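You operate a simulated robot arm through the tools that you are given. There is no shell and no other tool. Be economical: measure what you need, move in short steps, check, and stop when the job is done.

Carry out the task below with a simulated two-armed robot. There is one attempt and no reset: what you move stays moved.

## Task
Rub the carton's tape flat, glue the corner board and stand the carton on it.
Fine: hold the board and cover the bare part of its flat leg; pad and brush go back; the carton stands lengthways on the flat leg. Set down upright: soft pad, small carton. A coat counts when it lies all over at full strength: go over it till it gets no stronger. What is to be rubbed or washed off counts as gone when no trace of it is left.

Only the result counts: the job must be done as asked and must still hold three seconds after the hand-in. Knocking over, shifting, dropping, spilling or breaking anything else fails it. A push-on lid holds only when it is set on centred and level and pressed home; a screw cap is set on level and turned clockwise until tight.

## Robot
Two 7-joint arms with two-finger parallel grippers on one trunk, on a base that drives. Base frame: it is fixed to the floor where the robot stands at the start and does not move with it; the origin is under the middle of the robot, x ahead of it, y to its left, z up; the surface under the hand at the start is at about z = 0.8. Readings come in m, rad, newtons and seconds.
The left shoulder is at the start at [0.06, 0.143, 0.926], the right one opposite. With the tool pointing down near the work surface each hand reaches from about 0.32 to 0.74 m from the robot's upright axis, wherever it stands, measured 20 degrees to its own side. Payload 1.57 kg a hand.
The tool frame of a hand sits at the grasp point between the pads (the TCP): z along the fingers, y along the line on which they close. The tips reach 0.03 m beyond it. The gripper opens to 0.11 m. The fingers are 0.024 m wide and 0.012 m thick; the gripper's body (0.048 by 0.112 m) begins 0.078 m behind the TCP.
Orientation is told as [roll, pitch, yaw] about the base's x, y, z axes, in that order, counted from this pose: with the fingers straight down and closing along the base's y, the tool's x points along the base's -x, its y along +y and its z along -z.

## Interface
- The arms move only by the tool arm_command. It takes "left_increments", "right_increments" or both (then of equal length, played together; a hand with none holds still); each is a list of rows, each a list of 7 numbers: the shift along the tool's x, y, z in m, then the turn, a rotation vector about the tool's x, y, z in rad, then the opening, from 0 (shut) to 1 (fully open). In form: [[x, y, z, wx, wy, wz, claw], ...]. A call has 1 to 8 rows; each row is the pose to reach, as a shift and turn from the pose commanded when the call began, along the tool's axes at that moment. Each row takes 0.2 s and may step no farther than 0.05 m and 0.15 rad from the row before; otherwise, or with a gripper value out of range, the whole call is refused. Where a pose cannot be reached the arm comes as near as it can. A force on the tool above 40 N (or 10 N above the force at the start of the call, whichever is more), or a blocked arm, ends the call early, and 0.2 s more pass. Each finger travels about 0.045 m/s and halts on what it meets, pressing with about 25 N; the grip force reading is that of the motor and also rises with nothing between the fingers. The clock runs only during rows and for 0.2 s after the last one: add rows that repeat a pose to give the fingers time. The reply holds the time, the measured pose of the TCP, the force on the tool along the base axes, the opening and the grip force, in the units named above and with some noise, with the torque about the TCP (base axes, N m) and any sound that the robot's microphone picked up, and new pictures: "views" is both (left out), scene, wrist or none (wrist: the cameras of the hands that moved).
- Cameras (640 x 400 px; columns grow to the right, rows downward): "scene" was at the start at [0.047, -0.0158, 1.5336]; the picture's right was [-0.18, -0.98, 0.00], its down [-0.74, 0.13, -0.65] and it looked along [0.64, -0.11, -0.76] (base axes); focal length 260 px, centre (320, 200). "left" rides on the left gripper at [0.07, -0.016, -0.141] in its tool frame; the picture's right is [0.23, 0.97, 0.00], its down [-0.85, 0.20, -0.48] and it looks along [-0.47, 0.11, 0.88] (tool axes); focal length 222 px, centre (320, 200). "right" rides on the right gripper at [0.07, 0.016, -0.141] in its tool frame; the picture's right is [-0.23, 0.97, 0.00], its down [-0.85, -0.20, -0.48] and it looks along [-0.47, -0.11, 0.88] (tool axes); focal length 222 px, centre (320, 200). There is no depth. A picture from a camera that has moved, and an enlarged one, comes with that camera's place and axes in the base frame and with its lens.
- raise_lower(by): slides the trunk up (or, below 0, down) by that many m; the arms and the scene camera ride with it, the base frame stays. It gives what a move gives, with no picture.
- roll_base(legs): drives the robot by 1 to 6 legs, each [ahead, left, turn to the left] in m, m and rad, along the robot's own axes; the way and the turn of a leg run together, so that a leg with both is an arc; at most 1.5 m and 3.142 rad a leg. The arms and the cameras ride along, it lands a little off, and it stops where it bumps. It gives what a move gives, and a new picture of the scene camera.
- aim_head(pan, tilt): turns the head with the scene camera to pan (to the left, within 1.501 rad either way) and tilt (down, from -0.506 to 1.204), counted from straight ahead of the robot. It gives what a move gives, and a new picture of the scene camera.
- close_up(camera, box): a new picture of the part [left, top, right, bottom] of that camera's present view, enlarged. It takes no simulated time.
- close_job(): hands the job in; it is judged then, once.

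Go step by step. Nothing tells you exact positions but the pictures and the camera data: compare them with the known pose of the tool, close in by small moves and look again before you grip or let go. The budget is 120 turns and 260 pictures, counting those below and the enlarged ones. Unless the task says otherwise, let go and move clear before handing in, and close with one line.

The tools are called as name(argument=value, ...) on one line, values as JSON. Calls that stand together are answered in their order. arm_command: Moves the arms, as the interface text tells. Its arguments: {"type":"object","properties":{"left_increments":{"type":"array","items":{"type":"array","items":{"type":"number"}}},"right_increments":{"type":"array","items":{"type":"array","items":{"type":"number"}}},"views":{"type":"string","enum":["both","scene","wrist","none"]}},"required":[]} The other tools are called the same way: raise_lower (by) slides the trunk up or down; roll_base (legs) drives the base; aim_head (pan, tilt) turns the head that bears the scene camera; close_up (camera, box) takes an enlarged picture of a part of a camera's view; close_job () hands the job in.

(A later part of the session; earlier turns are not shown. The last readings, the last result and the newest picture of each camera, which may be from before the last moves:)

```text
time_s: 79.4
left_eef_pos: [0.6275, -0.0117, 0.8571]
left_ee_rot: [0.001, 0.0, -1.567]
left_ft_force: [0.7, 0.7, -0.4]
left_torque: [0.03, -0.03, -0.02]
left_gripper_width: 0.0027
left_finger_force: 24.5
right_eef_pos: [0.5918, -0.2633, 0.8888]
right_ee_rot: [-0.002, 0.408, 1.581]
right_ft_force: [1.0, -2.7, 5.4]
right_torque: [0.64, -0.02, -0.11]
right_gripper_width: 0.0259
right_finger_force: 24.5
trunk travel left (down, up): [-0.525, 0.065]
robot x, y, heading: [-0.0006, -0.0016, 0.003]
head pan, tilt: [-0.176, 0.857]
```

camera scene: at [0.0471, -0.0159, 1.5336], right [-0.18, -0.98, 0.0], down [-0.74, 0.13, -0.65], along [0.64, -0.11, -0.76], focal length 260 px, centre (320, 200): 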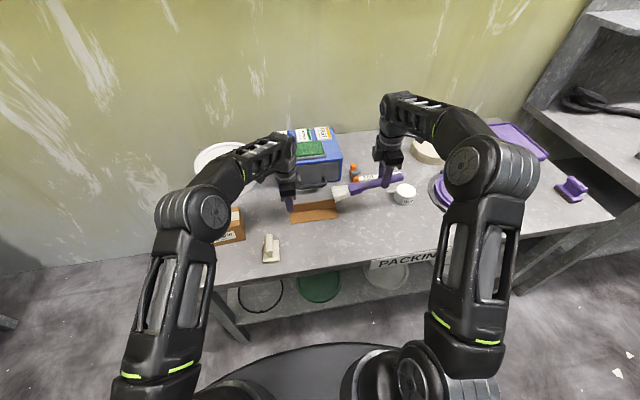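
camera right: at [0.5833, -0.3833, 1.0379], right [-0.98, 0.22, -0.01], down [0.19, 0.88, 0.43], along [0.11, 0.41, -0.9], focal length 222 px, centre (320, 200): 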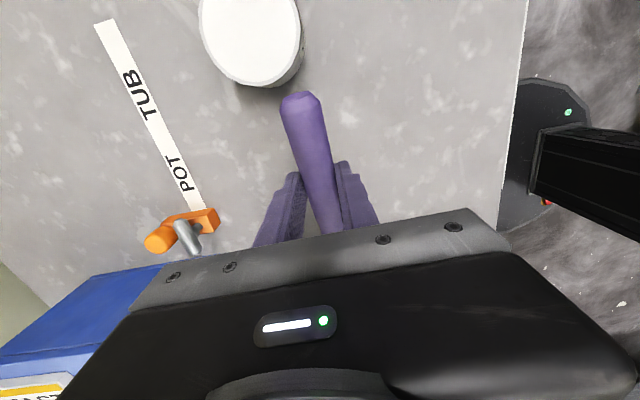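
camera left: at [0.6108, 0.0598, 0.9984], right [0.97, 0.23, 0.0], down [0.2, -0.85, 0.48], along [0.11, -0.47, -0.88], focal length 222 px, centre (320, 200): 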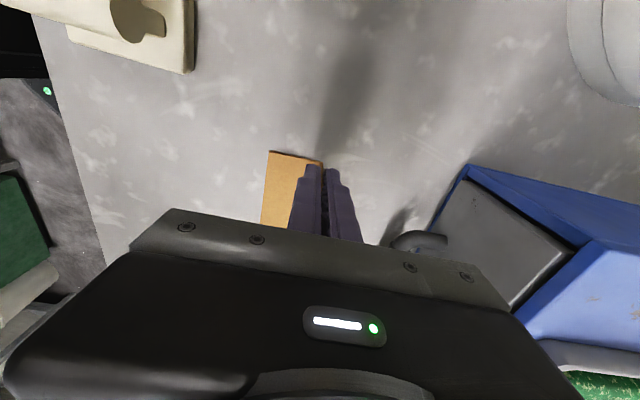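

Verified contact; now strokes over the whole zone at ~3 N in different lanes.

arm_command(right_increments=[[-0.02, 0, -0.0095, 0, 0, 0, 0], [-0.045, 0, -0.0203, 0, 0, 0, 0], [-0.07, 0.002, -0.031, 0, 0, 0, 0], [-0.082, 0.006, -0.036, 0, 0, 0, 0], [-0.055, 0.009, -0.024, 0, 0, 0, 0], [-0.025, 0.009, -0.0107, 0, 0, 0, 0], [0.005, 0.009, 0.0025, 0, 0, 0, 0], [0.03, 0.009, 0.0135, 0, 0, 0, 0]], views="none")

arm_command(right_increments=[[0, -0.012, 0.0005, 0, 0, 0, 0], [-0.03, -0.014, -0.012, 0, 0, 0, 0], [-0.06, -0.014, -0.025, 0, 0, 0, 0], [-0.085, -0.014, -0.0358, 0, 0, 0, 0], [-0.105, -0.006, -0.0444, 0, 0, 0, 0], [-0.08, -0.006, -0.0332, 0, 0, 0, 0], [-0.04, -0.006, -0.0155, 0, 0, 0, 0], [0.0, -0.006, 0.002, 0, 0, 0, 0]], views="none")

arm_command(right_increments=[[0.0, 0, -0.025, 0, 0, 0, 0], [0.04, 0, -0.015, 0, 0, 0, 0], [0.08, 0, 0.0, 0, 0, 0, 0]], views="none")

close_up(camera="scene", box=[285, 190, 345, 228])

```text
time_s: 81.2
left_eef_pos: [0.6265, -0.0116, 0.8559]
left_ee_rot: [0.002, 0.001, -1.57]
left_ft_force: [-0.3, -2.2, -2.0]
left_torque: [0.0, -0.06, 0.08]
left_gripper_width: 0.0029
left_finger_force: 24.4
right_eef_pos: [0.5819, -0.2937, 0.8855]
right_ee_rot: [-0.003, 0.41, 1.581]
right_ft_force: [-0.2, 1.1, 3.8]
right_torque: [0.64, 0.01, 0.03]
right_gripper_width: 0.0259
right_finger_force: 25.5
trunk travel left (down, up): [-0.525, 0.065]
robot x, y, heading: [-0.0008, 0.0023, 0.006]
head pan, tilt: [-0.176, 0.857]
```

```text
time_s: 83.0
left_eef_pos: [0.6273, -0.0108, 0.8575]
left_ee_rot: [-0.001, 0.0, -1.567]
left_ft_force: [-0.6, 0.0, -0.1]
left_torque: [-0.21, 0.05, 0.02]
left_gripper_width: 0.0029
left_finger_force: 23.9
right_eef_pos: [0.5897, -0.2978, 0.8873]
right_ee_rot: [-0.003, 0.409, 1.58]
right_ft_force: [-0.2, -0.5, 0.3]
right_torque: [-0.06, 0.04, 0.05]
right_gripper_width: 0.0261
right_finger_force: 25.2
trunk travel left (down, up): [-0.525, 0.065]
robot x, y, heading: [0.0001, -0.0019, -0.002]
head pan, tilt: [-0.176, 0.857]
```

```text
time_s: 83.8
left_eef_pos: [0.6271, -0.0109, 0.8557]
left_ee_rot: [0.0, 0.0, -1.567]
left_ft_force: [0.1, 0.1, -0.5]
left_torque: [-0.14, 0.04, 0.02]
left_gripper_width: 0.0029
left_finger_force: 24.0
right_eef_pos: [0.5893, -0.3699, 0.9183]
right_ee_rot: [-0.004, 0.408, 1.581]
right_ft_force: [0.3, -0.3, -1.1]
right_torque: [-0.06, -0.01, -0.01]
right_gripper_width: 0.026
right_finger_force: 24.6
trunk travel left (down, up): [-0.525, 0.065]
robot x, y, heading: [0.0006, 0.0029, -0.001]
head pan, tilt: [-0.176, 0.857]
```

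```text
10.53 times, centred on (315, 209) of scene
camera zoom: at [0.047, -0.0164, 1.5336], right [-0.18, -0.98, 0.0], down [-0.74, 0.13, -0.65], along [0.64, -0.11, -0.76], focal length 2731 px, centre (373, 105)
```

zoom: 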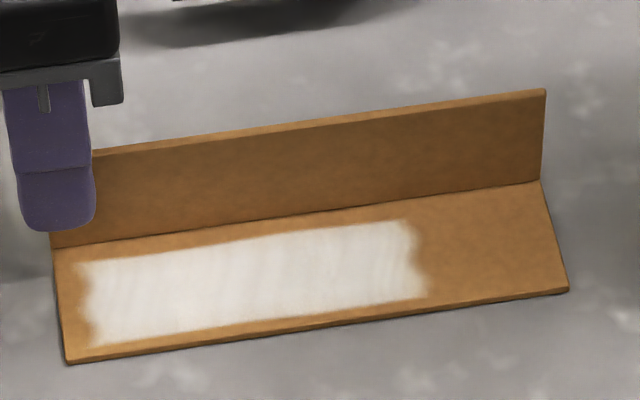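

The coat is unchanged by the verified pass: full strength. Now take the brush back: lift, level it, and turn it back.

arm_command(right_increments=[[0.018, 0, -0.042, 0, 0, 0, 0], [0.036, 0, -0.083, 0, -0.1, 0, 0], [0.036, 0, -0.083, 0, -0.24, 0, 0], [0.036, 0, -0.083, 0, -0.38, 0, 0], [0.036, 0, -0.083, 0, -0.47, 0, 0], [0.036, 0, -0.083, 0, -0.47, 0, 0]], views="scene")

```text
time_s: 85.2
left_eef_pos: [0.6274, -0.0109, 0.8563]
left_ee_rot: [-0.001, 0.0, -1.567]
left_ft_force: [-0.3, 0.6, 0.4]
left_torque: [0.1, 0.04, 0.01]
left_gripper_width: 0.0025
left_finger_force: 24.4
right_eef_pos: [0.5896, -0.3687, 1.0079]
right_ee_rot: [-0.002, -0.062, 1.581]
right_ft_force: [-0.1, 0.2, -0.8]
right_torque: [-0.03, 0.03, -0.03]
right_gripper_width: 0.0257
right_finger_force: 24.8
trunk travel left (down, up): [-0.525, 0.065]
robot x, y, heading: [-0.002, 0.0007, 0.002]
head pan, tilt: [-0.176, 0.857]
camera scene: at [0.0471, -0.0158, 1.5336], right [-0.18, -0.98, 0.0], down [-0.74, 0.13, -0.65], along [0.64, -0.11, -0.76], focal length 260 px, centre (320, 200)
```

scene: 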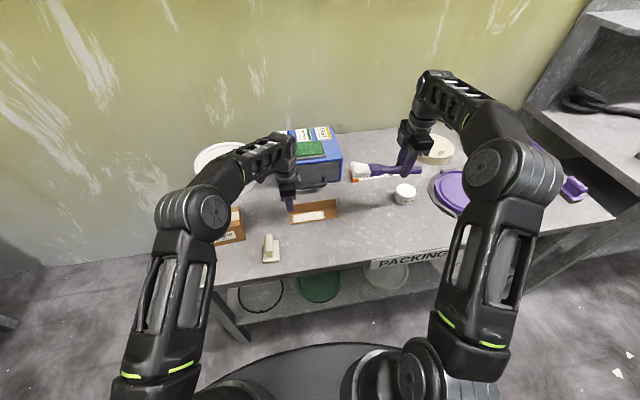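

Swing the brush back toward its resting direction while the left hand lets go of the board and rises.

arm_command(right_increments=[[-0.005, 0.009, 0, 0.0089, 0, 0.148, 0], [-0.01, 0.018, 0, 0.0178, 0, 0.295, 0], [-0.016, 0.027, 0, 0.0267, 0, 0.443, 0], [-0.021, 0.036, 0, 0.0356, 0, 0.591, 0], [-0.026, 0.044, 0, 0.0445, 0, 0.739, 0], [-0.031, 0.053, 0, 0.0534, 0, 0.886, 0], [-0.037, 0.062, 0, 0.0623, 0, 1.034, 0], [-0.042, 0.07, 0, 0.0712, 0, 1.18, 0]], left_increments=[[0, 0, 0, 0, 0, 0, 0.2], [0, 0, 0, 0, 0, 0, 0.2], [0, 0, 0, 0, 0, 0, 0.2], [0, 0, -0.03, 0, 0, 0, 0.2], [0, 0, -0.06, 0, 0, 0, 0.2], [0, 0, -0.1, 0, 0, 0, 0.2], [0, 0, -0.14, 0, 0, 0, 0.2], [0, 0, -0.14, 0, 0, 0, 0.2]], views="scene")

arm_command(right_increments=[[0, 0, 0, 0.009, 0, 0.148, 0], [0, 0, 0, 0.018, 0, 0.3, 0], [0, 0, 0, 0.018, 0, 0.3, 0]], views="both")

close_up(camera="scene", box=[340, 130, 460, 230])

```text
time_s: 87.0
left_eef_pos: [0.6269, -0.011, 0.977]
left_ee_rot: [0.007, -0.004, -1.57]
left_ft_force: [0.3, 1.4, -1.0]
left_torque: [-0.07, 0.05, 0.01]
left_gripper_width: 0.0221
left_finger_force: 0.0
left hand out of reach, approached as far as the arm can: row 7, 8
right_eef_pos: [0.5196, -0.3273, 1.0116]
right_ee_rot: [0.001, -0.062, 0.398]
right_ft_force: [0.1, 0.5, -0.8]
right_torque: [-0.04, 0.1, 0.0]
right_gripper_width: 0.0261
right_finger_force: 24.4
trunk travel left (down, up): [-0.525, 0.065]
robot x, y, heading: [0.0023, -0.0018, 0.001]
head pan, tilt: [-0.176, 0.857]
camera scene: at [0.0472, -0.0142, 1.5337], right [-0.18, -0.98, 0.0], down [-0.74, 0.13, -0.65], along [0.64, -0.12, -0.76], focal length 260 px, centre (320, 200)
```

scene: 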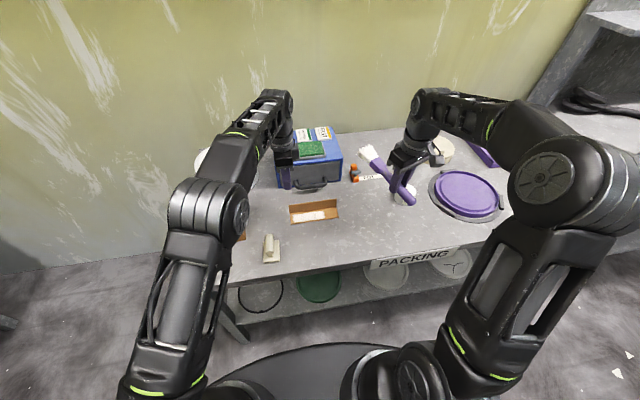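

```text
refused: row 2 steps farther than a row can; nothing moved
```

```text
4.00 times, centred on (400, 180) of scene
camera zoom: at [0.0472, -0.0142, 1.5337], right [-0.18, -0.98, 0.0], down [-0.74, 0.13, -0.65], along [0.64, -0.12, -0.76], focal length 1038 px, centre (0, 280)
```

zoom: 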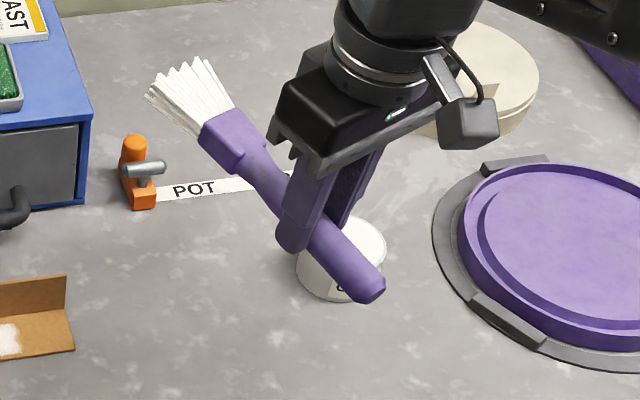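

Turn the remaining 0.25 rad and descend toward the brush's original place.

arm_command(right_increments=[[0.0, 0, 0, 0.006, 0, 0.1, 0], [0.0, 0, 0, 0.012, 0, 0.2, 0], [0.003, 0, 0.045, 0.015, 0, 0.25, 0], [0.006, 0, 0.09, 0.015, 0, 0.25, 0], [0.0085, 0, 0.135, 0.015, 0, 0.25, 0], [0.0085, 0, 0.135, 0.015, 0, 0.25, 0]], left_increments=[[0.02, 0, 0, 0, 0, 0, 0.2], [0.05, 0, 0, 0, 0, 0, 0.2], [0.08, 0, 0, 0, 0, 0, 0.2], [0.11, 0, 0, 0, 0, 0, 0.2], [0.14, 0, 0, 0, 0, 0, 0.2], [0.16, 0, 0, 0, 0, 0, 0.2]], views="both")

close_up(camera="scene", box=[340, 160, 440, 250])

```text
time_s: 88.4
left_eef_pos: [0.6285, 0.1496, 0.978]
left_ee_rot: [0.002, -0.001, -1.566]
left_ft_force: [-0.6, -0.2, 0.4]
left_torque: [-0.03, -0.03, 0.0]
left_gripper_width: 0.022
left_finger_force: 0.1
right_eef_pos: [0.5181, -0.328, 0.8754]
right_ee_rot: [0.001, -0.063, 0.149]
right_ft_force: [0.7, 0.4, -0.9]
right_torque: [-0.02, 0.06, 0.02]
right_gripper_width: 0.0257
right_finger_force: 25.7
trunk travel left (down, up): [-0.525, 0.065]
robot x, y, heading: [0.002, 0.0017, -0.003]
head pan, tilt: [-0.176, 0.857]
camera scene: at [0.0465, -0.0154, 1.5337], right [-0.18, -0.98, 0.0], down [-0.74, 0.13, -0.65], along [0.64, -0.12, -0.76], focal length 260 px, centre (320, 200)
camera right: at [0.4389, -0.3225, 1.0108], right [0.08, 1.0, 0.01], down [0.84, -0.08, 0.53], along [0.53, -0.03, -0.85], focal length 222 px, centre (320, 200)
camera left: at [0.6112, 0.2198, 1.1192], right [0.97, 0.23, 0.0], down [0.2, -0.85, 0.48], along [0.11, -0.47, -0.88], focal length 222 px, centre (320, 200)
```

scene: 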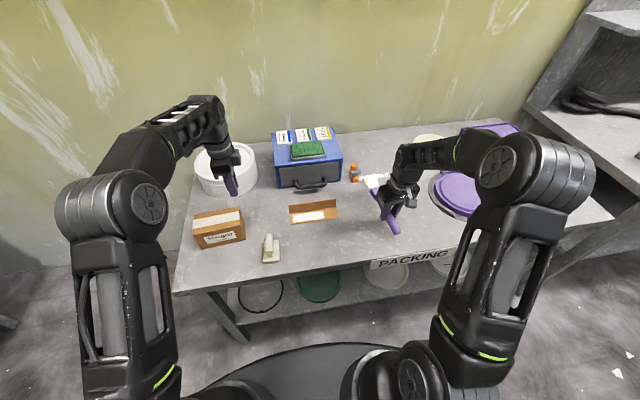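
right: 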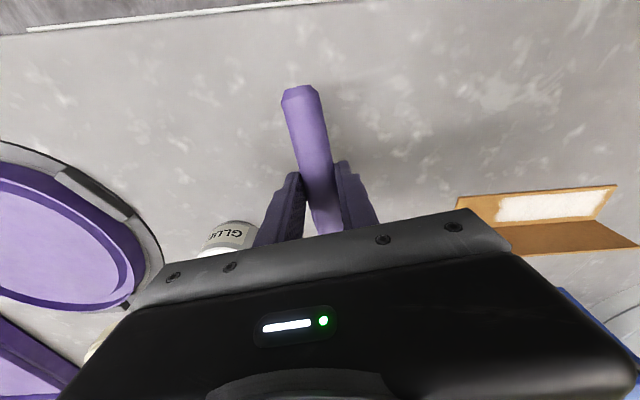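
left: 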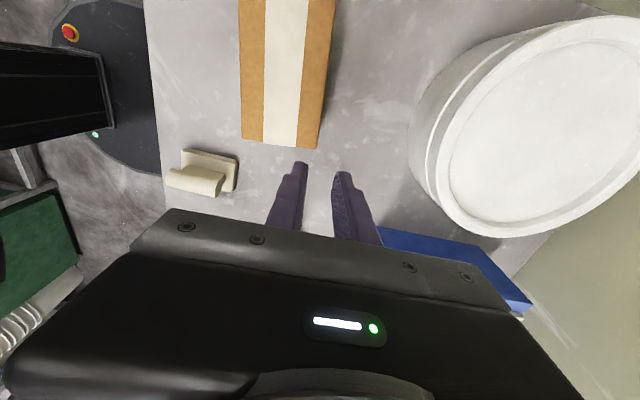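

```text
4.44 times, centred on (390, 205) of scene
camera zoom: at [0.0465, -0.0154, 1.5337], right [-0.18, -0.98, 0.0], down [-0.74, 0.13, -0.65], along [0.64, -0.12, -0.76], focal length 1153 px, centre (9, 178)
```

zoom: 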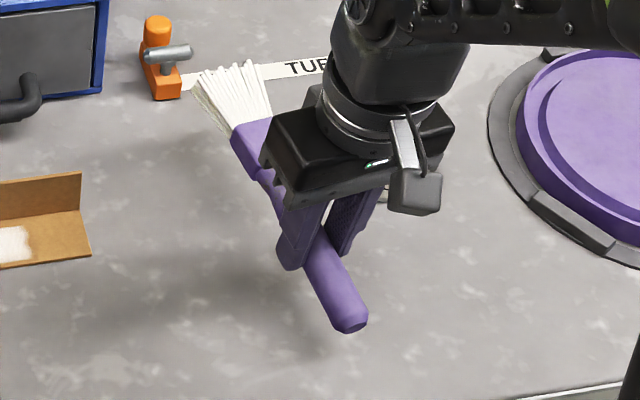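

Direction and spot match the original. Lower onto the table.

arm_command(right_increments=[[0.001, 0, 0.018, 0, 0, 0, 0], [0.002, 0, 0.032, 0, 0, 0, 0], [0.0023, 0, 0.037, 0, 0, 0, 0], [0.0023, 0, 0.037, 0, 0, 0, 0]], views="none")

close_up(camera="scene", box=[340, 160, 440, 250])

```text
time_s: 89.4
left_eef_pos: [0.6274, 0.1493, 0.9766]
left_ee_rot: [-0.001, -0.001, -1.567]
left_ft_force: [-0.3, -0.1, -0.1]
left_torque: [-0.03, 0.02, 0.0]
left_gripper_width: 0.022
left_finger_force: 0.1
right_eef_pos: [0.5205, -0.3265, 0.8392]
right_ee_rot: [0.001, -0.066, 0.148]
right_ft_force: [3.6, -1.2, 10.6]
right_torque: [-0.16, 0.52, 0.06]
right_gripper_width: 0.0261
right_finger_force: 25.0
trunk travel left (down, up): [-0.525, 0.065]
robot x, y, heading: [-0.0001, -0.0022, -0.003]
head pan, tilt: [-0.176, 0.857]
```

```text
4.44 times, centred on (390, 205) of scene
camera zoom: at [0.0466, -0.0153, 1.5337], right [-0.18, -0.98, 0.0], down [-0.74, 0.13, -0.65], along [0.64, -0.12, -0.76], focal length 1153 px, centre (9, 178)
```

zoom: 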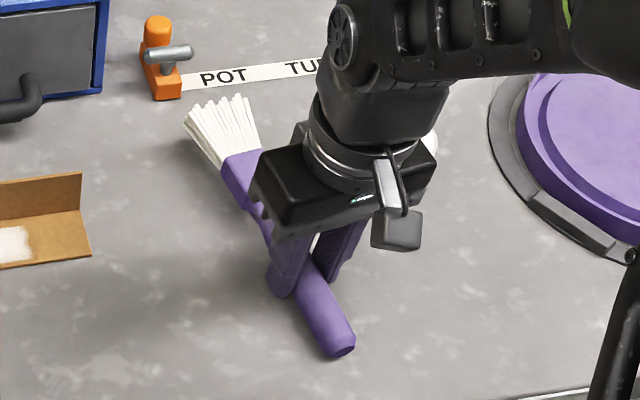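

The handle end touches first (nose slightly up). Pitch nose down 0.08, shift a few mm to the original spot.

arm_command(right_increments=[[0, 0, -0.003, 0, 0.04, 0, 0], [-0.0055, 0.0032, -0.003, 0, 0.08, 0, 0], [-0.0055, 0.0032, 0.0, 0, 0.08, 0, 0], [-0.0055, 0.0032, 0.002, 0, 0.08, 0, 0]], views="none")

close_up(camera="scene", box=[340, 160, 440, 250])

```text
time_s: 90.4
left_eef_pos: [0.6276, 0.1486, 0.9761]
left_ee_rot: [0.001, -0.001, -1.566]
left_ft_force: [-0.5, 0.8, 1.0]
left_torque: [0.02, -0.01, 0.02]
left_gripper_width: 0.0219
left_finger_force: 0.0
right_eef_pos: [0.5249, -0.3227, 0.8364]
right_ee_rot: [0.0, 0.019, 0.147]
right_ft_force: [-0.2, -0.6, -0.7]
right_torque: [-0.01, 0.07, -0.02]
right_gripper_width: 0.0261
right_finger_force: 24.8
trunk travel left (down, up): [-0.525, 0.065]
robot x, y, heading: [0.0025, 0.0003, -0.002]
head pan, tilt: [-0.176, 0.857]
```

```text
4.44 times, centred on (390, 205) of scene
camera zoom: at [0.0472, -0.0158, 1.5336], right [-0.18, -0.98, 0.0], down [-0.74, 0.13, -0.65], along [0.64, -0.11, -0.76], focal length 1153 px, centre (9, 178)
```

zoom: 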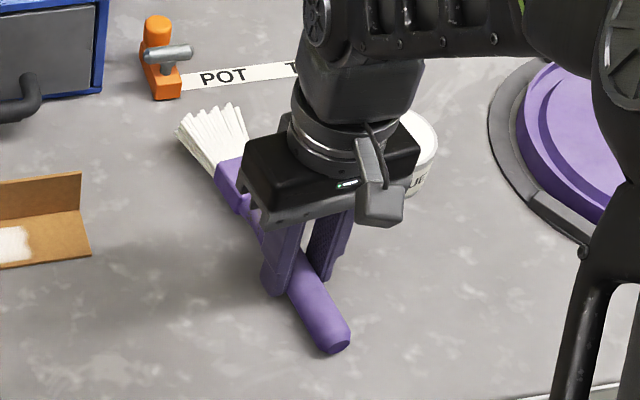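

Very close; rotate 0.045 rad clockwise and lower to contact.

arm_command(right_increments=[[0, 0, 0.0, 0, 0.0, 0.045, 0], [0.0, 0.0, 0.002, 0, 0.0, 0.045, 0], [0, 0, 0.003, 0, 0.0, 0.045, 0]], views="none")

close_up(camera="scene", box=[340, 160, 440, 250])

```text
time_s: 91.2
left_eef_pos: [0.6282, 0.1493, 0.9769]
left_ee_rot: [-0.001, 0.001, -1.566]
left_ft_force: [0.2, 0.1, -0.4]
left_torque: [0.02, 0.0, -0.01]
left_gripper_width: 0.0224
left_finger_force: 0.1
right_eef_pos: [0.5238, -0.3224, 0.8353]
right_ee_rot: [-0.002, 0.017, 0.103]
right_ft_force: [0.7, -0.6, 7.7]
right_torque: [-0.09, 0.5, 0.03]
right_gripper_width: 0.0258
right_finger_force: 24.9
trunk travel left (down, up): [-0.525, 0.065]
robot x, y, heading: [0.0023, 0.0011, 0.003]
head pan, tilt: [-0.176, 0.857]
```

```text
4.44 times, centred on (390, 205) of scene
camera zoom: at [0.0466, -0.0155, 1.5338], right [-0.18, -0.98, 0.0], down [-0.74, 0.13, -0.65], along [0.64, -0.12, -0.76], focal length 1153 px, centre (9, 178)
```

zoom: 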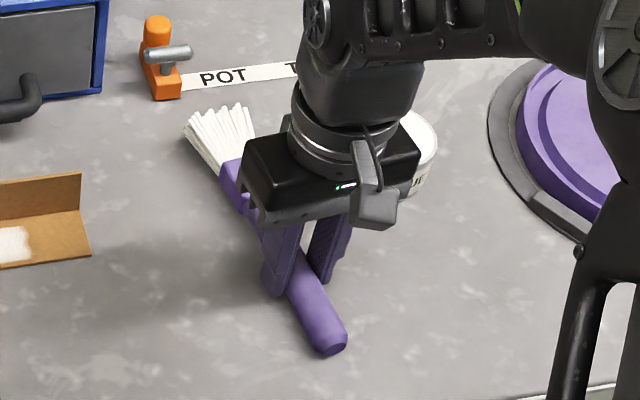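

arm_command(right_increments=[[0, 0, -0.002, 0, 0.05, 0, 0], [0, 0, -0.002, 0, 0.09, 0, 0], [0, 0, 0.0, 0, 0.09, 0, 0], [0, 0, 0.0015, 0, 0.09, 0, 0]], views="none")

close_up(camera="scene", box=[340, 160, 440, 250])

```text
time_s: 92.2
left_eef_pos: [0.6271, 0.149, 0.9771]
left_ee_rot: [0.002, 0.0, -1.567]
left_ft_force: [0.5, 0.5, -0.8]
left_torque: [0.02, 0.0, 0.01]
left_gripper_width: 0.0218
left_finger_force: 0.1
right_eef_pos: [0.5245, -0.3236, 0.8325]
right_ee_rot: [0.0, 0.108, 0.103]
right_ft_force: [0.7, 1.9, 5.3]
right_torque: [0.07, -0.34, 0.12]
right_gripper_width: 0.0257
right_finger_force: 25.4
trunk travel left (down, up): [-0.525, 0.065]
robot x, y, heading: [0.0038, -0.0033, 0.002]
head pan, tilt: [-0.176, 0.857]
```

```text
4.44 times, centred on (390, 205) of scene
camera zoom: at [0.0467, -0.0154, 1.5337], right [-0.18, -0.98, 0.0], down [-0.74, 0.13, -0.65], along [0.64, -0.12, -0.76], focal length 1153 px, centre (9, 178)
```

zoom: 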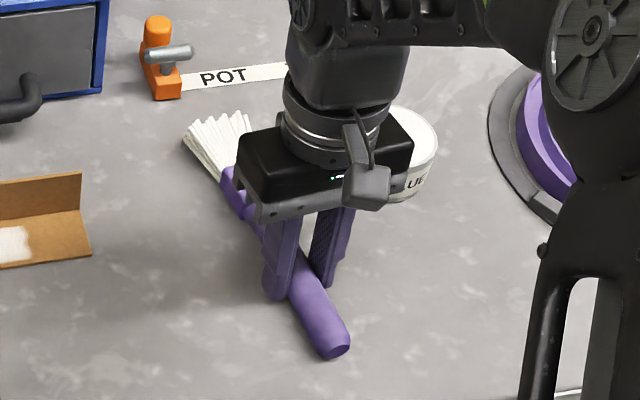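

The brush lies level now. Release and rise.

arm_command(right_increments=[[0, 0, 0, 0, 0, 0, 0.5], [0, 0, 0, 0, 0, 0, 0.5], [0, 0, 0, 0, 0, 0, 0.5], [0, 0, -0.03, 0, 0, 0, 0.5], [0, 0, -0.07, 0, 0, 0, 0.5], [0, 0, -0.12, 0, 0, 0, 0.5], [0.04, 0, -0.15, 0, 0, 0, 0.5], [0.08, 0, -0.15, 0, 0, 0, 0.5]], views="none")

close_up(camera="scene", box=[340, 160, 440, 250])

```text
time_s: 94.0
left_eef_pos: [0.6273, 0.1501, 0.9784]
left_ee_rot: [0.002, -0.001, -1.569]
left_ft_force: [0.4, 1.0, -0.4]
left_torque: [-0.02, -0.01, 0.01]
left_gripper_width: 0.0219
left_finger_force: 0.1
right_eef_pos: [0.4589, -0.3312, 0.9884]
right_ee_rot: [0.001, 0.108, 0.104]
right_ft_force: [0.3, 0.9, 0.3]
right_torque: [-0.02, -0.02, 0.02]
right_gripper_width: 0.055
right_finger_force: 0.1
trunk travel left (down, up): [-0.525, 0.065]
robot x, y, heading: [0.0041, 0.0025, -0.001]
head pan, tilt: [-0.176, 0.857]
```

```text
4.44 times, centred on (390, 205) of scene
camera zoom: at [0.0463, -0.016, 1.5336], right [-0.18, -0.98, 0.0], down [-0.74, 0.13, -0.65], along [0.64, -0.11, -0.76], focal length 1153 px, centre (9, 178)
```

zoom: 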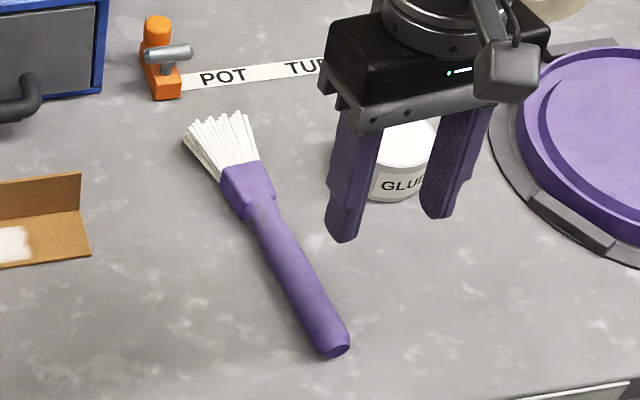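

The brush is back in place. Now examine the carton from the left wrist camera.

close_up(camera="left", box=[200, 0, 400, 170])

close_up(camera="scene", box=[180, 190, 260, 250])

close_up(camera="scene", box=[280, 190, 350, 232])

```text
2.35 times, centred on (300, 85) of left
camera zoom: at [0.611, 0.2193, 1.1192], right [0.97, 0.23, 0.0], down [0.2, -0.85, 0.48], along [0.11, -0.47, -0.88], focal length 523 px, centre (367, 471)
```

zoom: 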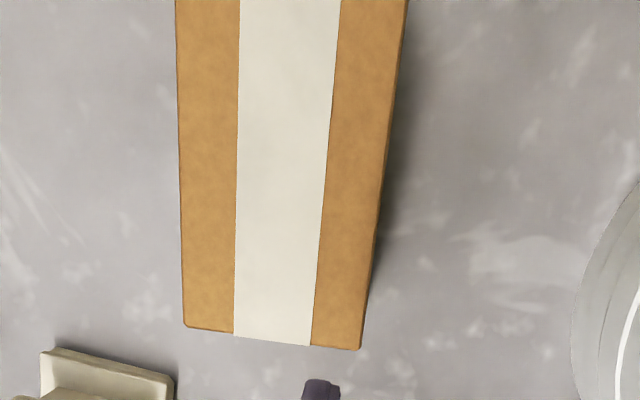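

```text
6.67 times, centred on (220, 220) of scene
camera zoom: at [0.0463, -0.016, 1.5336], right [-0.18, -0.98, 0.0], down [-0.74, 0.13, -0.65], along [0.64, -0.11, -0.76], focal length 1730 px, centre (987, 67)
```

zoom: 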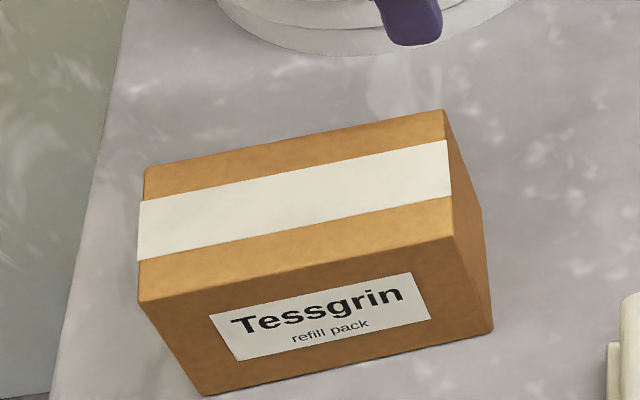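

```text
9.14 times, centred on (315, 211) of scene
camera zoom: at [0.0463, -0.016, 1.5336], right [-0.18, -0.98, 0.0], down [-0.74, 0.13, -0.65], along [0.64, -0.11, -0.76], focal length 2372 px, centre (366, 99)
```

zoom: 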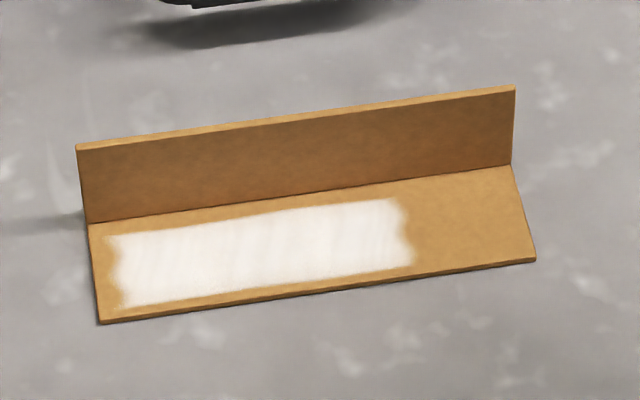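

Carton: centre (0.577,0.218), yaw ≈0.097, depth ≈0.0785, height ≈0.084. Move the left hand above it, aligned to grip across its depth.

arm_command(left_increments=[[0.02, -0.015, 0, 0, 0, -0.03, 0.6], [0.045, -0.03, 0, 0, 0, -0.06, 1], [0.068, -0.05, 0, 0, 0, -0.094, 1], [0.068, -0.05, 0, 0, 0, -0.094, 1], [0.068, -0.05, 0.03, 0, 0, -0.094, 1], [0.068, -0.05, 0.03, 0, 0, -0.094, 1]], views="both")

close_up(camera="left", box=[200, 60, 440, 230])

close_up(camera="scene", box=[170, 160, 270, 250])

```text
time_s: 95.4
left_eef_pos: [0.5756, 0.2147, 0.9468]
left_ee_rot: [0.0, -0.002, -1.474]
left_ft_force: [0.2, -0.9, 0.0]
left_torque: [-0.01, 0.02, 0.01]
left_gripper_width: 0.11
left_finger_force: 0.0
right_eef_pos: [0.4621, -0.331, 0.9892]
right_ee_rot: [0.0, 0.108, 0.103]
right_ft_force: [0.6, -0.2, 0.2]
right_torque: [0.01, -0.01, -0.01]
right_gripper_width: 0.0551
right_finger_force: 0.1
trunk travel left (down, up): [-0.525, 0.065]
robot x, y, heading: [-0.0025, -0.0019, -0.003]
head pan, tilt: [-0.176, 0.857]
camera scene: at [0.0468, -0.016, 1.5337], right [-0.18, -0.98, 0.0], down [-0.74, 0.13, -0.65], along [0.64, -0.11, -0.76], focal length 260 px, centre (320, 200)
camera left: at [0.5535, 0.283, 1.0889], right [0.95, 0.32, 0.0], down [0.28, -0.83, 0.48], along [0.15, -0.45, -0.88], focal length 222 px, centre (320, 200)
```

scene: 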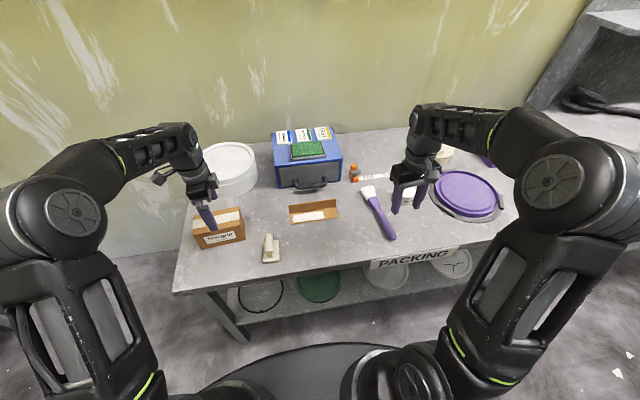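
left: 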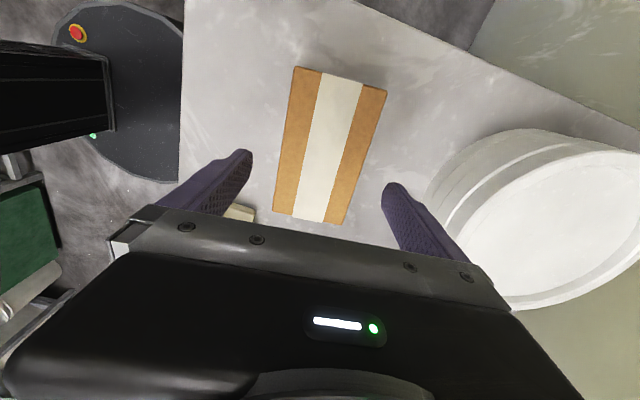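

```text
2.35 times, centred on (320, 145) of left
camera zoom: at [0.5535, 0.283, 1.0889], right [0.95, 0.32, 0.0], down [0.28, -0.83, 0.48], along [0.15, -0.45, -0.88], focal length 523 px, centre (320, 329)
```

zoom: 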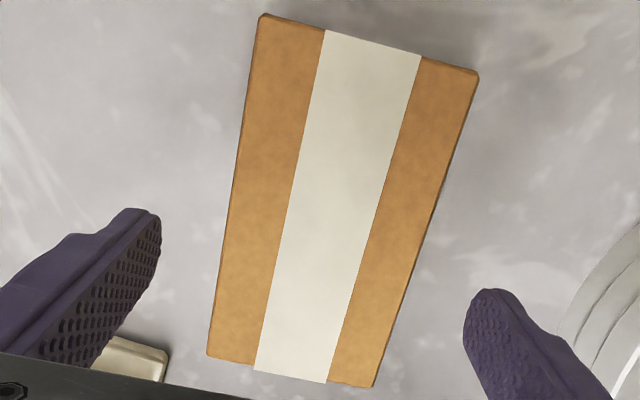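

```text
4.44 times, centred on (220, 205) of scene
camera zoom: at [0.0468, -0.016, 1.5337], right [-0.18, -0.98, 0.0], down [-0.74, 0.13, -0.65], along [0.64, -0.11, -0.76], focal length 1153 px, centre (764, 178)
```

zoom: 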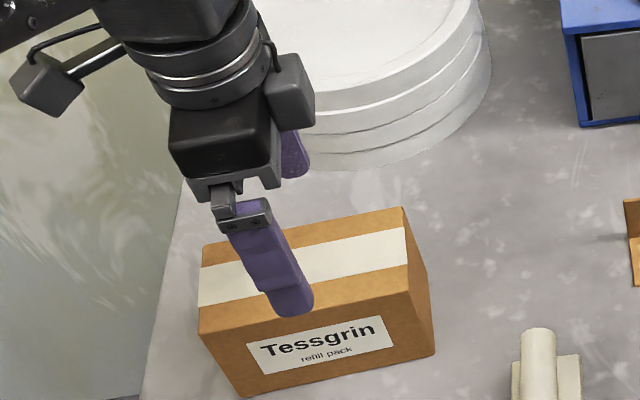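

Recomputed carton centre (0.577,0.220), yaw 0.092. Descend so the fingers overlap the top ~28 mm, then grip.

arm_command(left_increments=[[0.005, 0.0015, 0.02, 0, 0, 0.004, 1], [0.005, 0.0015, 0.045, 0, 0, 0.004, 1], [0.005, 0.0015, 0.061, 0, 0, 0.004, 1], [0.005, 0.0015, 0.061, 0, 0, 0.004, 1], [0.005, 0.0015, 0.061, 0, 0, 0.004, 0.5], [0.005, 0.0015, 0.061, 0, 0, 0.004, 0.5], [0.005, 0.0015, 0.061, 0, 0, 0.004, 0.5]], views="wrist")

close_up(camera="scene", box=[170, 160, 270, 250])

```text
time_s: 97.0
left_eef_pos: [0.5755, 0.22, 0.8855]
left_ee_rot: [-0.001, -0.001, -1.479]
left_ft_force: [-0.1, 0.6, 0.7]
left_torque: [-0.02, -0.06, 0.01]
left_gripper_width: 0.0794
left_finger_force: 23.8
right_eef_pos: [0.4606, -0.3321, 0.9893]
right_ee_rot: [0.0, 0.109, 0.104]
right_ft_force: [0.1, -0.7, 0.0]
right_torque: [0.01, -0.01, 0.03]
right_gripper_width: 0.0552
right_finger_force: 0.0
trunk travel left (down, up): [-0.525, 0.065]
robot x, y, heading: [-0.0026, 0.0011, -0.001]
head pan, tilt: [-0.176, 0.857]
camera left: at [0.5533, 0.2884, 1.0272], right [0.95, 0.32, 0.0], down [0.28, -0.83, 0.48], along [0.15, -0.45, -0.88], focal length 222 px, centre (320, 200)
```

left: 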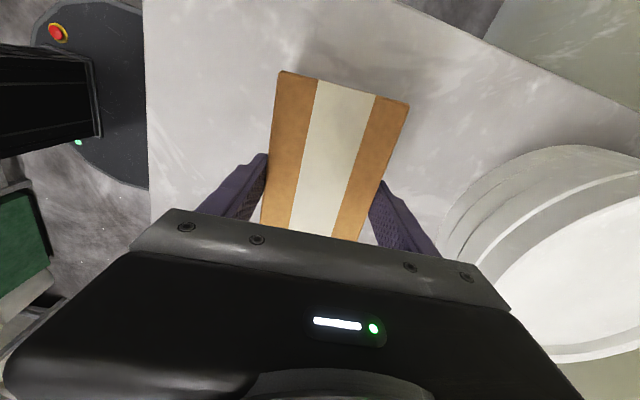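

```text
4.44 times, centred on (220, 205) of scene
camera zoom: at [0.0471, -0.0158, 1.5336], right [-0.18, -0.98, 0.0], down [-0.74, 0.13, -0.65], along [0.64, -0.11, -0.76], focal length 1153 px, centre (764, 178)
```

zoom: 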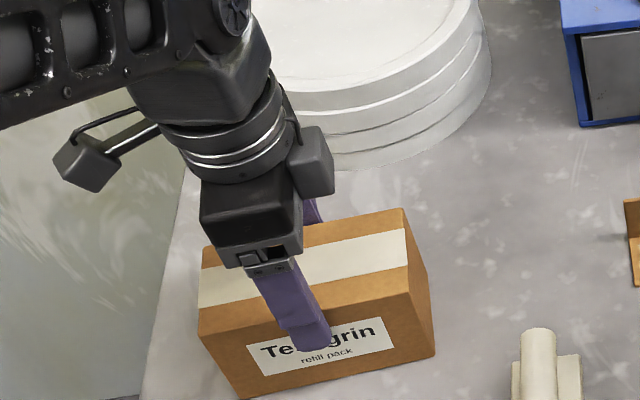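

Firm grip, carton depth 0.0794. Lift it 7.5 cm.

arm_command(left_increments=[[0, 0, -0.01, 0, 0, 0, 0.5], [0, 0, -0.03, 0, 0, 0, 0.5], [0, 0, -0.06, 0, 0, 0, 0.5], [0, 0, -0.078, 0, 0, 0, 0.5], [0, 0, -0.078, 0, 0, 0, 0.5]], views="scene")

```text
time_s: 98.2
left_eef_pos: [0.5773, 0.2201, 0.9641]
left_ee_rot: [0.001, -0.001, -1.478]
left_ft_force: [0.3, -0.5, 0.1]
left_torque: [0.01, 0.04, 0.03]
left_gripper_width: 0.0795
left_finger_force: 24.7
right_eef_pos: [0.4615, -0.3319, 0.9891]
right_ee_rot: [-0.002, 0.108, 0.101]
right_ft_force: [0.1, 0.9, 0.1]
right_torque: [0.0, -0.01, 0.0]
right_gripper_width: 0.0552
right_finger_force: 0.0
trunk travel left (down, up): [-0.525, 0.065]
robot x, y, heading: [-0.0004, 0.0006, 0.0]
head pan, tilt: [-0.176, 0.857]
camera scene: at [0.0472, -0.0158, 1.5336], right [-0.18, -0.98, 0.0], down [-0.74, 0.13, -0.65], along [0.64, -0.11, -0.76], focal length 260 px, centre (320, 200)
```

scene: 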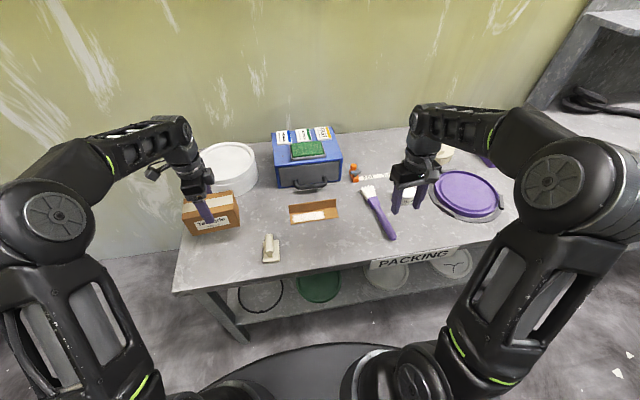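

Lifted. Carry it over the board, turning it parallel.

arm_command(left_increments=[[-0.04, -0.004, 0, 0, 0, 0.013, 0.5], [-0.08, -0.008, 0, 0, 0, 0.026, 0.5], [-0.12, -0.012, 0, 0, 0, 0.039, 0.5], [-0.16, -0.016, 0, 0, 0, 0.052, 0.5], [-0.2, -0.02, 0, 0, 0, 0.065, 0.5], [-0.24, -0.024, 0, 0, 0, 0.078, 0.5], [-0.28, -0.028, 0, 0, 0, 0.092, 0.5], [-0.3006, -0.0297, 0, 0, 0, 0.092, 0.5]], views="both")

close_up(camera="scene", box=[260, 160, 380, 240])

close_up(camera="right", box=[400, 60, 640, 280])

```text
time_s: 100.0
left_eef_pos: [0.5729, -0.084, 0.9638]
left_ee_rot: [0.0, -0.001, -1.569]
left_ft_force: [0.3, 1.1, -1.1]
left_torque: [-0.01, -0.02, 0.0]
left_gripper_width: 0.0797
left_finger_force: 24.7
right_eef_pos: [0.462, -0.3325, 0.9886]
right_ee_rot: [0.001, 0.109, 0.106]
right_ft_force: [0.5, -0.3, -0.9]
right_torque: [0.01, -0.05, 0.0]
right_gripper_width: 0.055
right_finger_force: 0.1
trunk travel left (down, up): [-0.525, 0.065]
robot x, y, heading: [-0.0005, -0.0008, 0.0]
head pan, tilt: [-0.176, 0.857]
camera scene: at [0.0471, -0.0161, 1.5336], right [-0.18, -0.98, 0.0], down [-0.74, 0.13, -0.65], along [0.64, -0.11, -0.76], focal length 260 px, centre (320, 200)
camera left: at [0.557, -0.0137, 1.1046], right [0.97, 0.23, 0.0], down [0.2, -0.85, 0.48], along [0.11, -0.47, -0.88], focal length 222 px, centre (320, 200)
```

scene: 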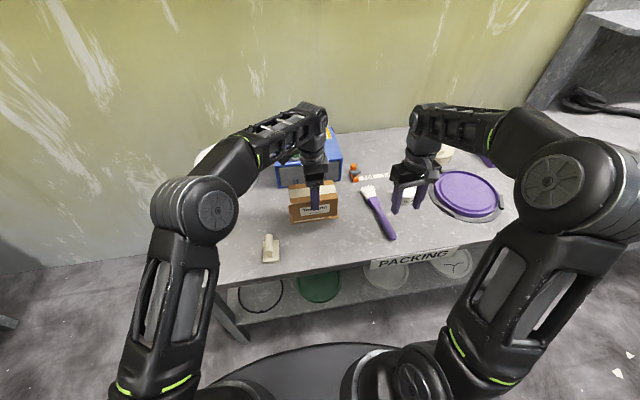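
left: 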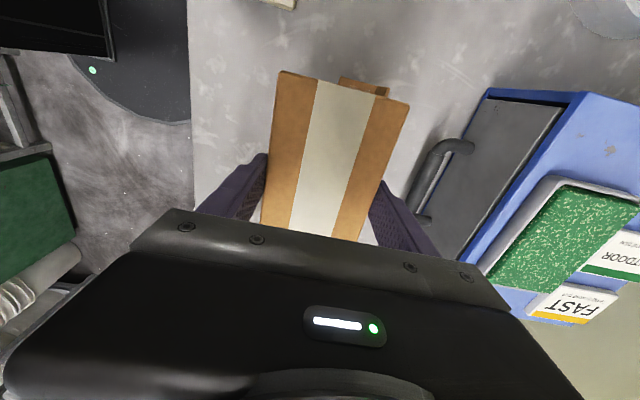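

```text
5.00 times, centred on (320, 200) of scene
camera zoom: at [0.0471, -0.0161, 1.5336], right [-0.18, -0.98, 0.0], down [-0.74, 0.13, -0.65], along [0.64, -0.11, -0.76], focal length 1297 px, centre (320, 200)
```

zoom: 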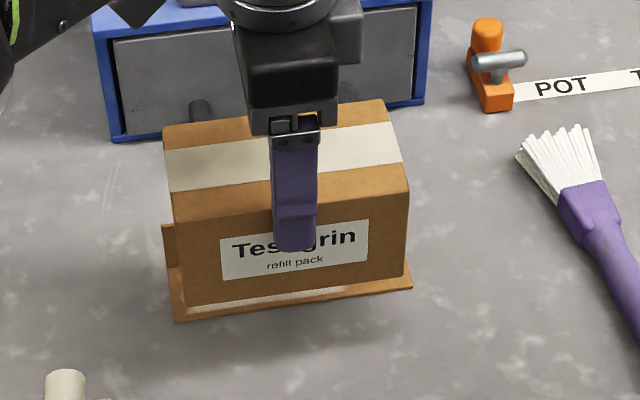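

```text
1.82 times, centred on (520, 170) of right
camera zoom: at [0.406, -0.3207, 1.1363], right [0.12, 0.99, -0.02], down [0.92, -0.11, 0.38], along [0.38, -0.07, -0.92], focal length 404 px, centre (-44, 254)
```

zoom: 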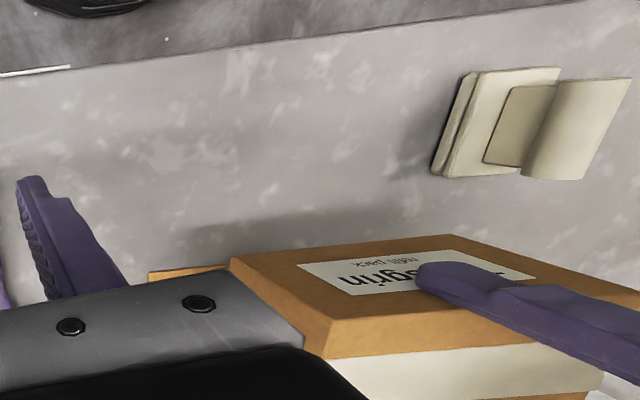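

Aligned above the board. Descend to just above the flat leg, still ~1 cm off the upright.

arm_command(left_increments=[[0, 0.002, 0.025, 0, 0, 0, 0.5], [0, 0.002, 0.05, 0, 0, 0, 0.5], [0, 0.002, 0.066, 0, 0, 0, 0.5], [0, 0.002, 0.066, 0, 0, 0, 0.5]], views="none")

close_up(camera="scene", box=[260, 160, 380, 240])

close_up(camera="left", box=[240, 50, 460, 230])

```text
time_s: 101.0
left_eef_pos: [0.5775, -0.0806, 0.899]
left_ee_rot: [0.0, 0.0, -1.57]
left_ft_force: [0.1, 0.6, -1.0]
left_torque: [-0.01, -0.01, 0.02]
left_gripper_width: 0.0797
left_finger_force: 25.1
right_eef_pos: [0.4614, -0.3316, 0.9883]
right_ee_rot: [-0.001, 0.108, 0.1]
right_ft_force: [-0.3, 0.2, 0.6]
right_torque: [-0.03, 0.01, 0.02]
right_gripper_width: 0.055
right_finger_force: 0.0
trunk travel left (down, up): [-0.525, 0.065]
robot x, y, heading: [0.0001, 0.002, 0.0]
head pan, tilt: [-0.176, 0.857]
```

```text
5.00 times, centred on (320, 200) of scene
camera zoom: at [0.047, -0.0159, 1.5336], right [-0.18, -0.98, 0.0], down [-0.74, 0.13, -0.65], along [0.64, -0.11, -0.76], focal length 1297 px, centre (320, 200)
```

zoom: 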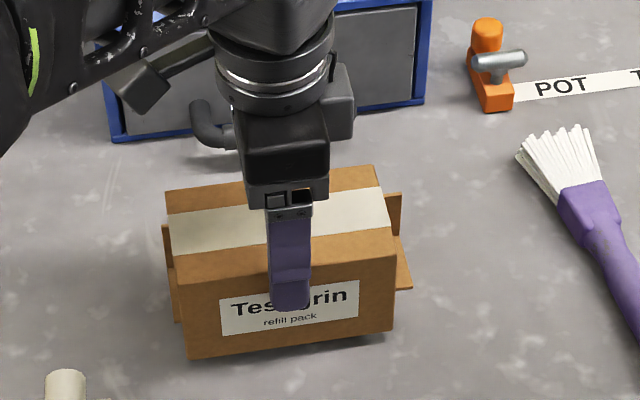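

```text
2.22 times, centred on (350, 140) of left
camera zoom: at [0.5607, -0.0102, 1.0408], right [0.97, 0.23, 0.0], down [0.2, -0.86, 0.48], along [0.11, -0.47, -0.88], focal length 494 px, centre (253, 333)
```

zoom: 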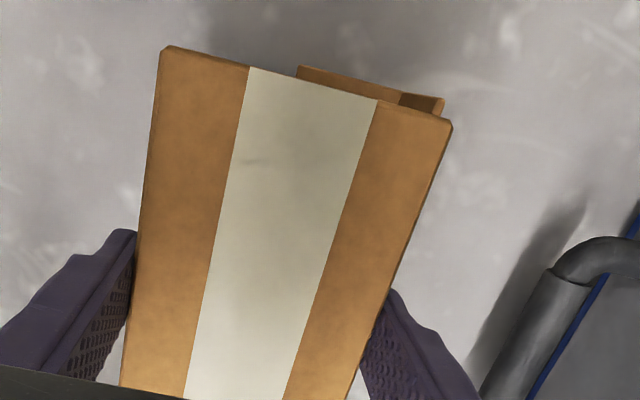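

Now shift +6.5 mm toward the upright and lower to 2 mm above the leg.

arm_command(left_increments=[[0, 0.004, 0.0, 0, 0, 0, 0.5], [0, 0.0065, 0.003, 0, 0, 0, 0.5], [0, 0.0065, 0.0075, 0, 0, 0, 0.5], [0, 0.0065, 0.0075, 0, 0, 0, 0.5]], views="none")

close_up(camera="scene", box=[270, 180, 350, 240])

close_up(camera="left", box=[300, 50, 420, 140])

```text
time_s: 102.0
left_eef_pos: [0.5837, -0.0808, 0.8899]
left_ee_rot: [-0.001, -0.001, -1.568]
left_ft_force: [0.1, 0.6, -0.3]
left_torque: [0.02, -0.02, 0.0]
left_gripper_width: 0.0792
left_finger_force: 24.5
right_eef_pos: [0.4606, -0.3314, 0.9889]
right_ee_rot: [0.0, 0.109, 0.102]
right_ft_force: [0.3, -0.5, -0.3]
right_torque: [0.03, 0.0, 0.01]
right_gripper_width: 0.0549
right_finger_force: 0.0
trunk travel left (down, up): [-0.525, 0.065]
robot x, y, heading: [-0.0021, 0.0014, 0.002]
head pan, tilt: [-0.176, 0.857]
```

```text
6.67 times, centred on (310, 210) of scene
camera zoom: at [0.0471, -0.0159, 1.5336], right [-0.18, -0.98, 0.0], down [-0.74, 0.13, -0.65], along [0.64, -0.11, -0.76], focal length 1730 px, centre (387, 133)
```

zoom: 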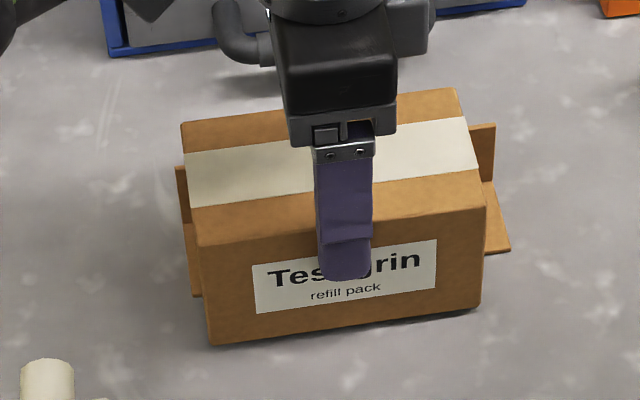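

```text
4.44 times, centred on (360, 95) of left
camera zoom: at [0.5673, -0.0104, 1.0326], right [0.97, 0.23, 0.0], down [0.2, -0.86, 0.48], along [0.11, -0.47, -0.88], focal length 987 px, centre (142, 667)
```

zoom: 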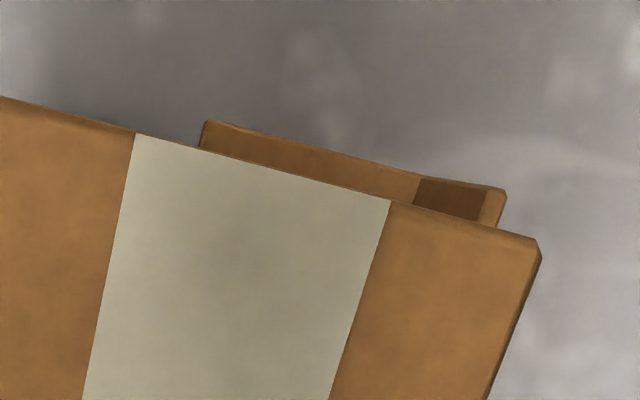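

Now 2 mm above the leg with ~2 mm gap to the upright. Nudge +x gently, watching for contact force.

arm_command(left_increments=[[0, 0.001, 0.0, 0, 0, 0, 0.5], [0, 0.0015, 0.0, 0, 0, 0, 0.5], [0, 0.0015, 0.0, 0, 0, 0, 0.5]], views="none")

```text
time_s: 102.8
left_eef_pos: [0.5851, -0.0818, 0.8898]
left_ee_rot: [0.002, 0.0, -1.569]
left_ft_force: [0.2, 0.4, -1.4]
left_torque: [-0.05, -0.01, 0.03]
left_gripper_width: 0.0792
left_finger_force: 25.2
right_eef_pos: [0.4623, -0.3303, 0.9883]
right_ee_rot: [-0.001, 0.108, 0.104]
right_ft_force: [-0.7, -0.6, -0.3]
right_torque: [-0.01, -0.01, -0.01]
right_gripper_width: 0.0549
right_finger_force: 0.0
trunk travel left (down, up): [-0.525, 0.065]
robot x, y, heading: [0.0013, 0.0001, -0.0]
head pan, tilt: [-0.176, 0.857]
```

arm_command(left_increments=[[0, 0.001, 0.0, 0, 0, 0, 0.5], [0, 0.001, 0.0, 0, 0, 0, 0.5]], views="none")

close_up(camera="left", box=[300, 50, 420, 140])

close_up(camera="scene", box=[270, 180, 350, 240])

```text
time_s: 103.4
left_eef_pos: [0.5859, -0.0819, 0.8897]
left_ee_rot: [-0.001, 0.0, -1.569]
left_ft_force: [-0.2, -0.9, -0.7]
left_torque: [-0.01, 0.02, 0.02]
left_gripper_width: 0.0797
left_finger_force: 25.0
right_eef_pos: [0.4619, -0.3313, 0.9888]
right_ee_rot: [0.0, 0.107, 0.101]
right_ft_force: [-0.6, -0.8, -0.2]
right_torque: [0.02, 0.03, 0.0]
right_gripper_width: 0.0552
right_finger_force: 0.0
trunk travel left (down, up): [-0.525, 0.065]
robot x, y, heading: [-0.0002, -0.0033, -0.003]
head pan, tilt: [-0.176, 0.857]
```

```text
4.44 times, centred on (360, 95) of left
camera zoom: at [0.5696, -0.0115, 1.0321], right [0.97, 0.23, 0.0], down [0.2, -0.85, 0.48], along [0.11, -0.47, -0.88], focal length 987 px, centre (142, 667)
```

zoom: 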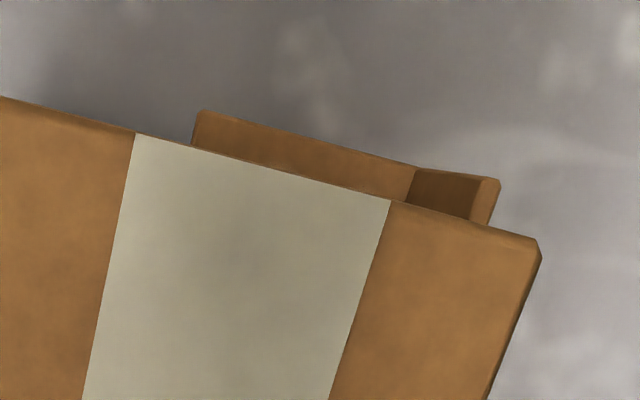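

```text
6.67 times, centred on (310, 210) of scene
camera zoom: at [0.0471, -0.0159, 1.5336], right [-0.18, -0.98, 0.0], down [-0.74, 0.13, -0.65], along [0.64, -0.11, -0.76], focal length 1730 px, centre (387, 133)
```

zoom: 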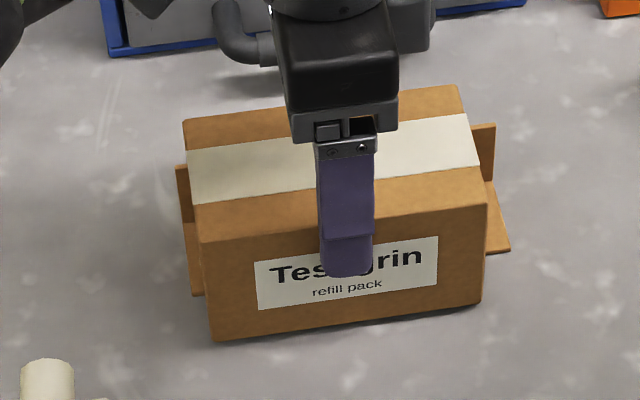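

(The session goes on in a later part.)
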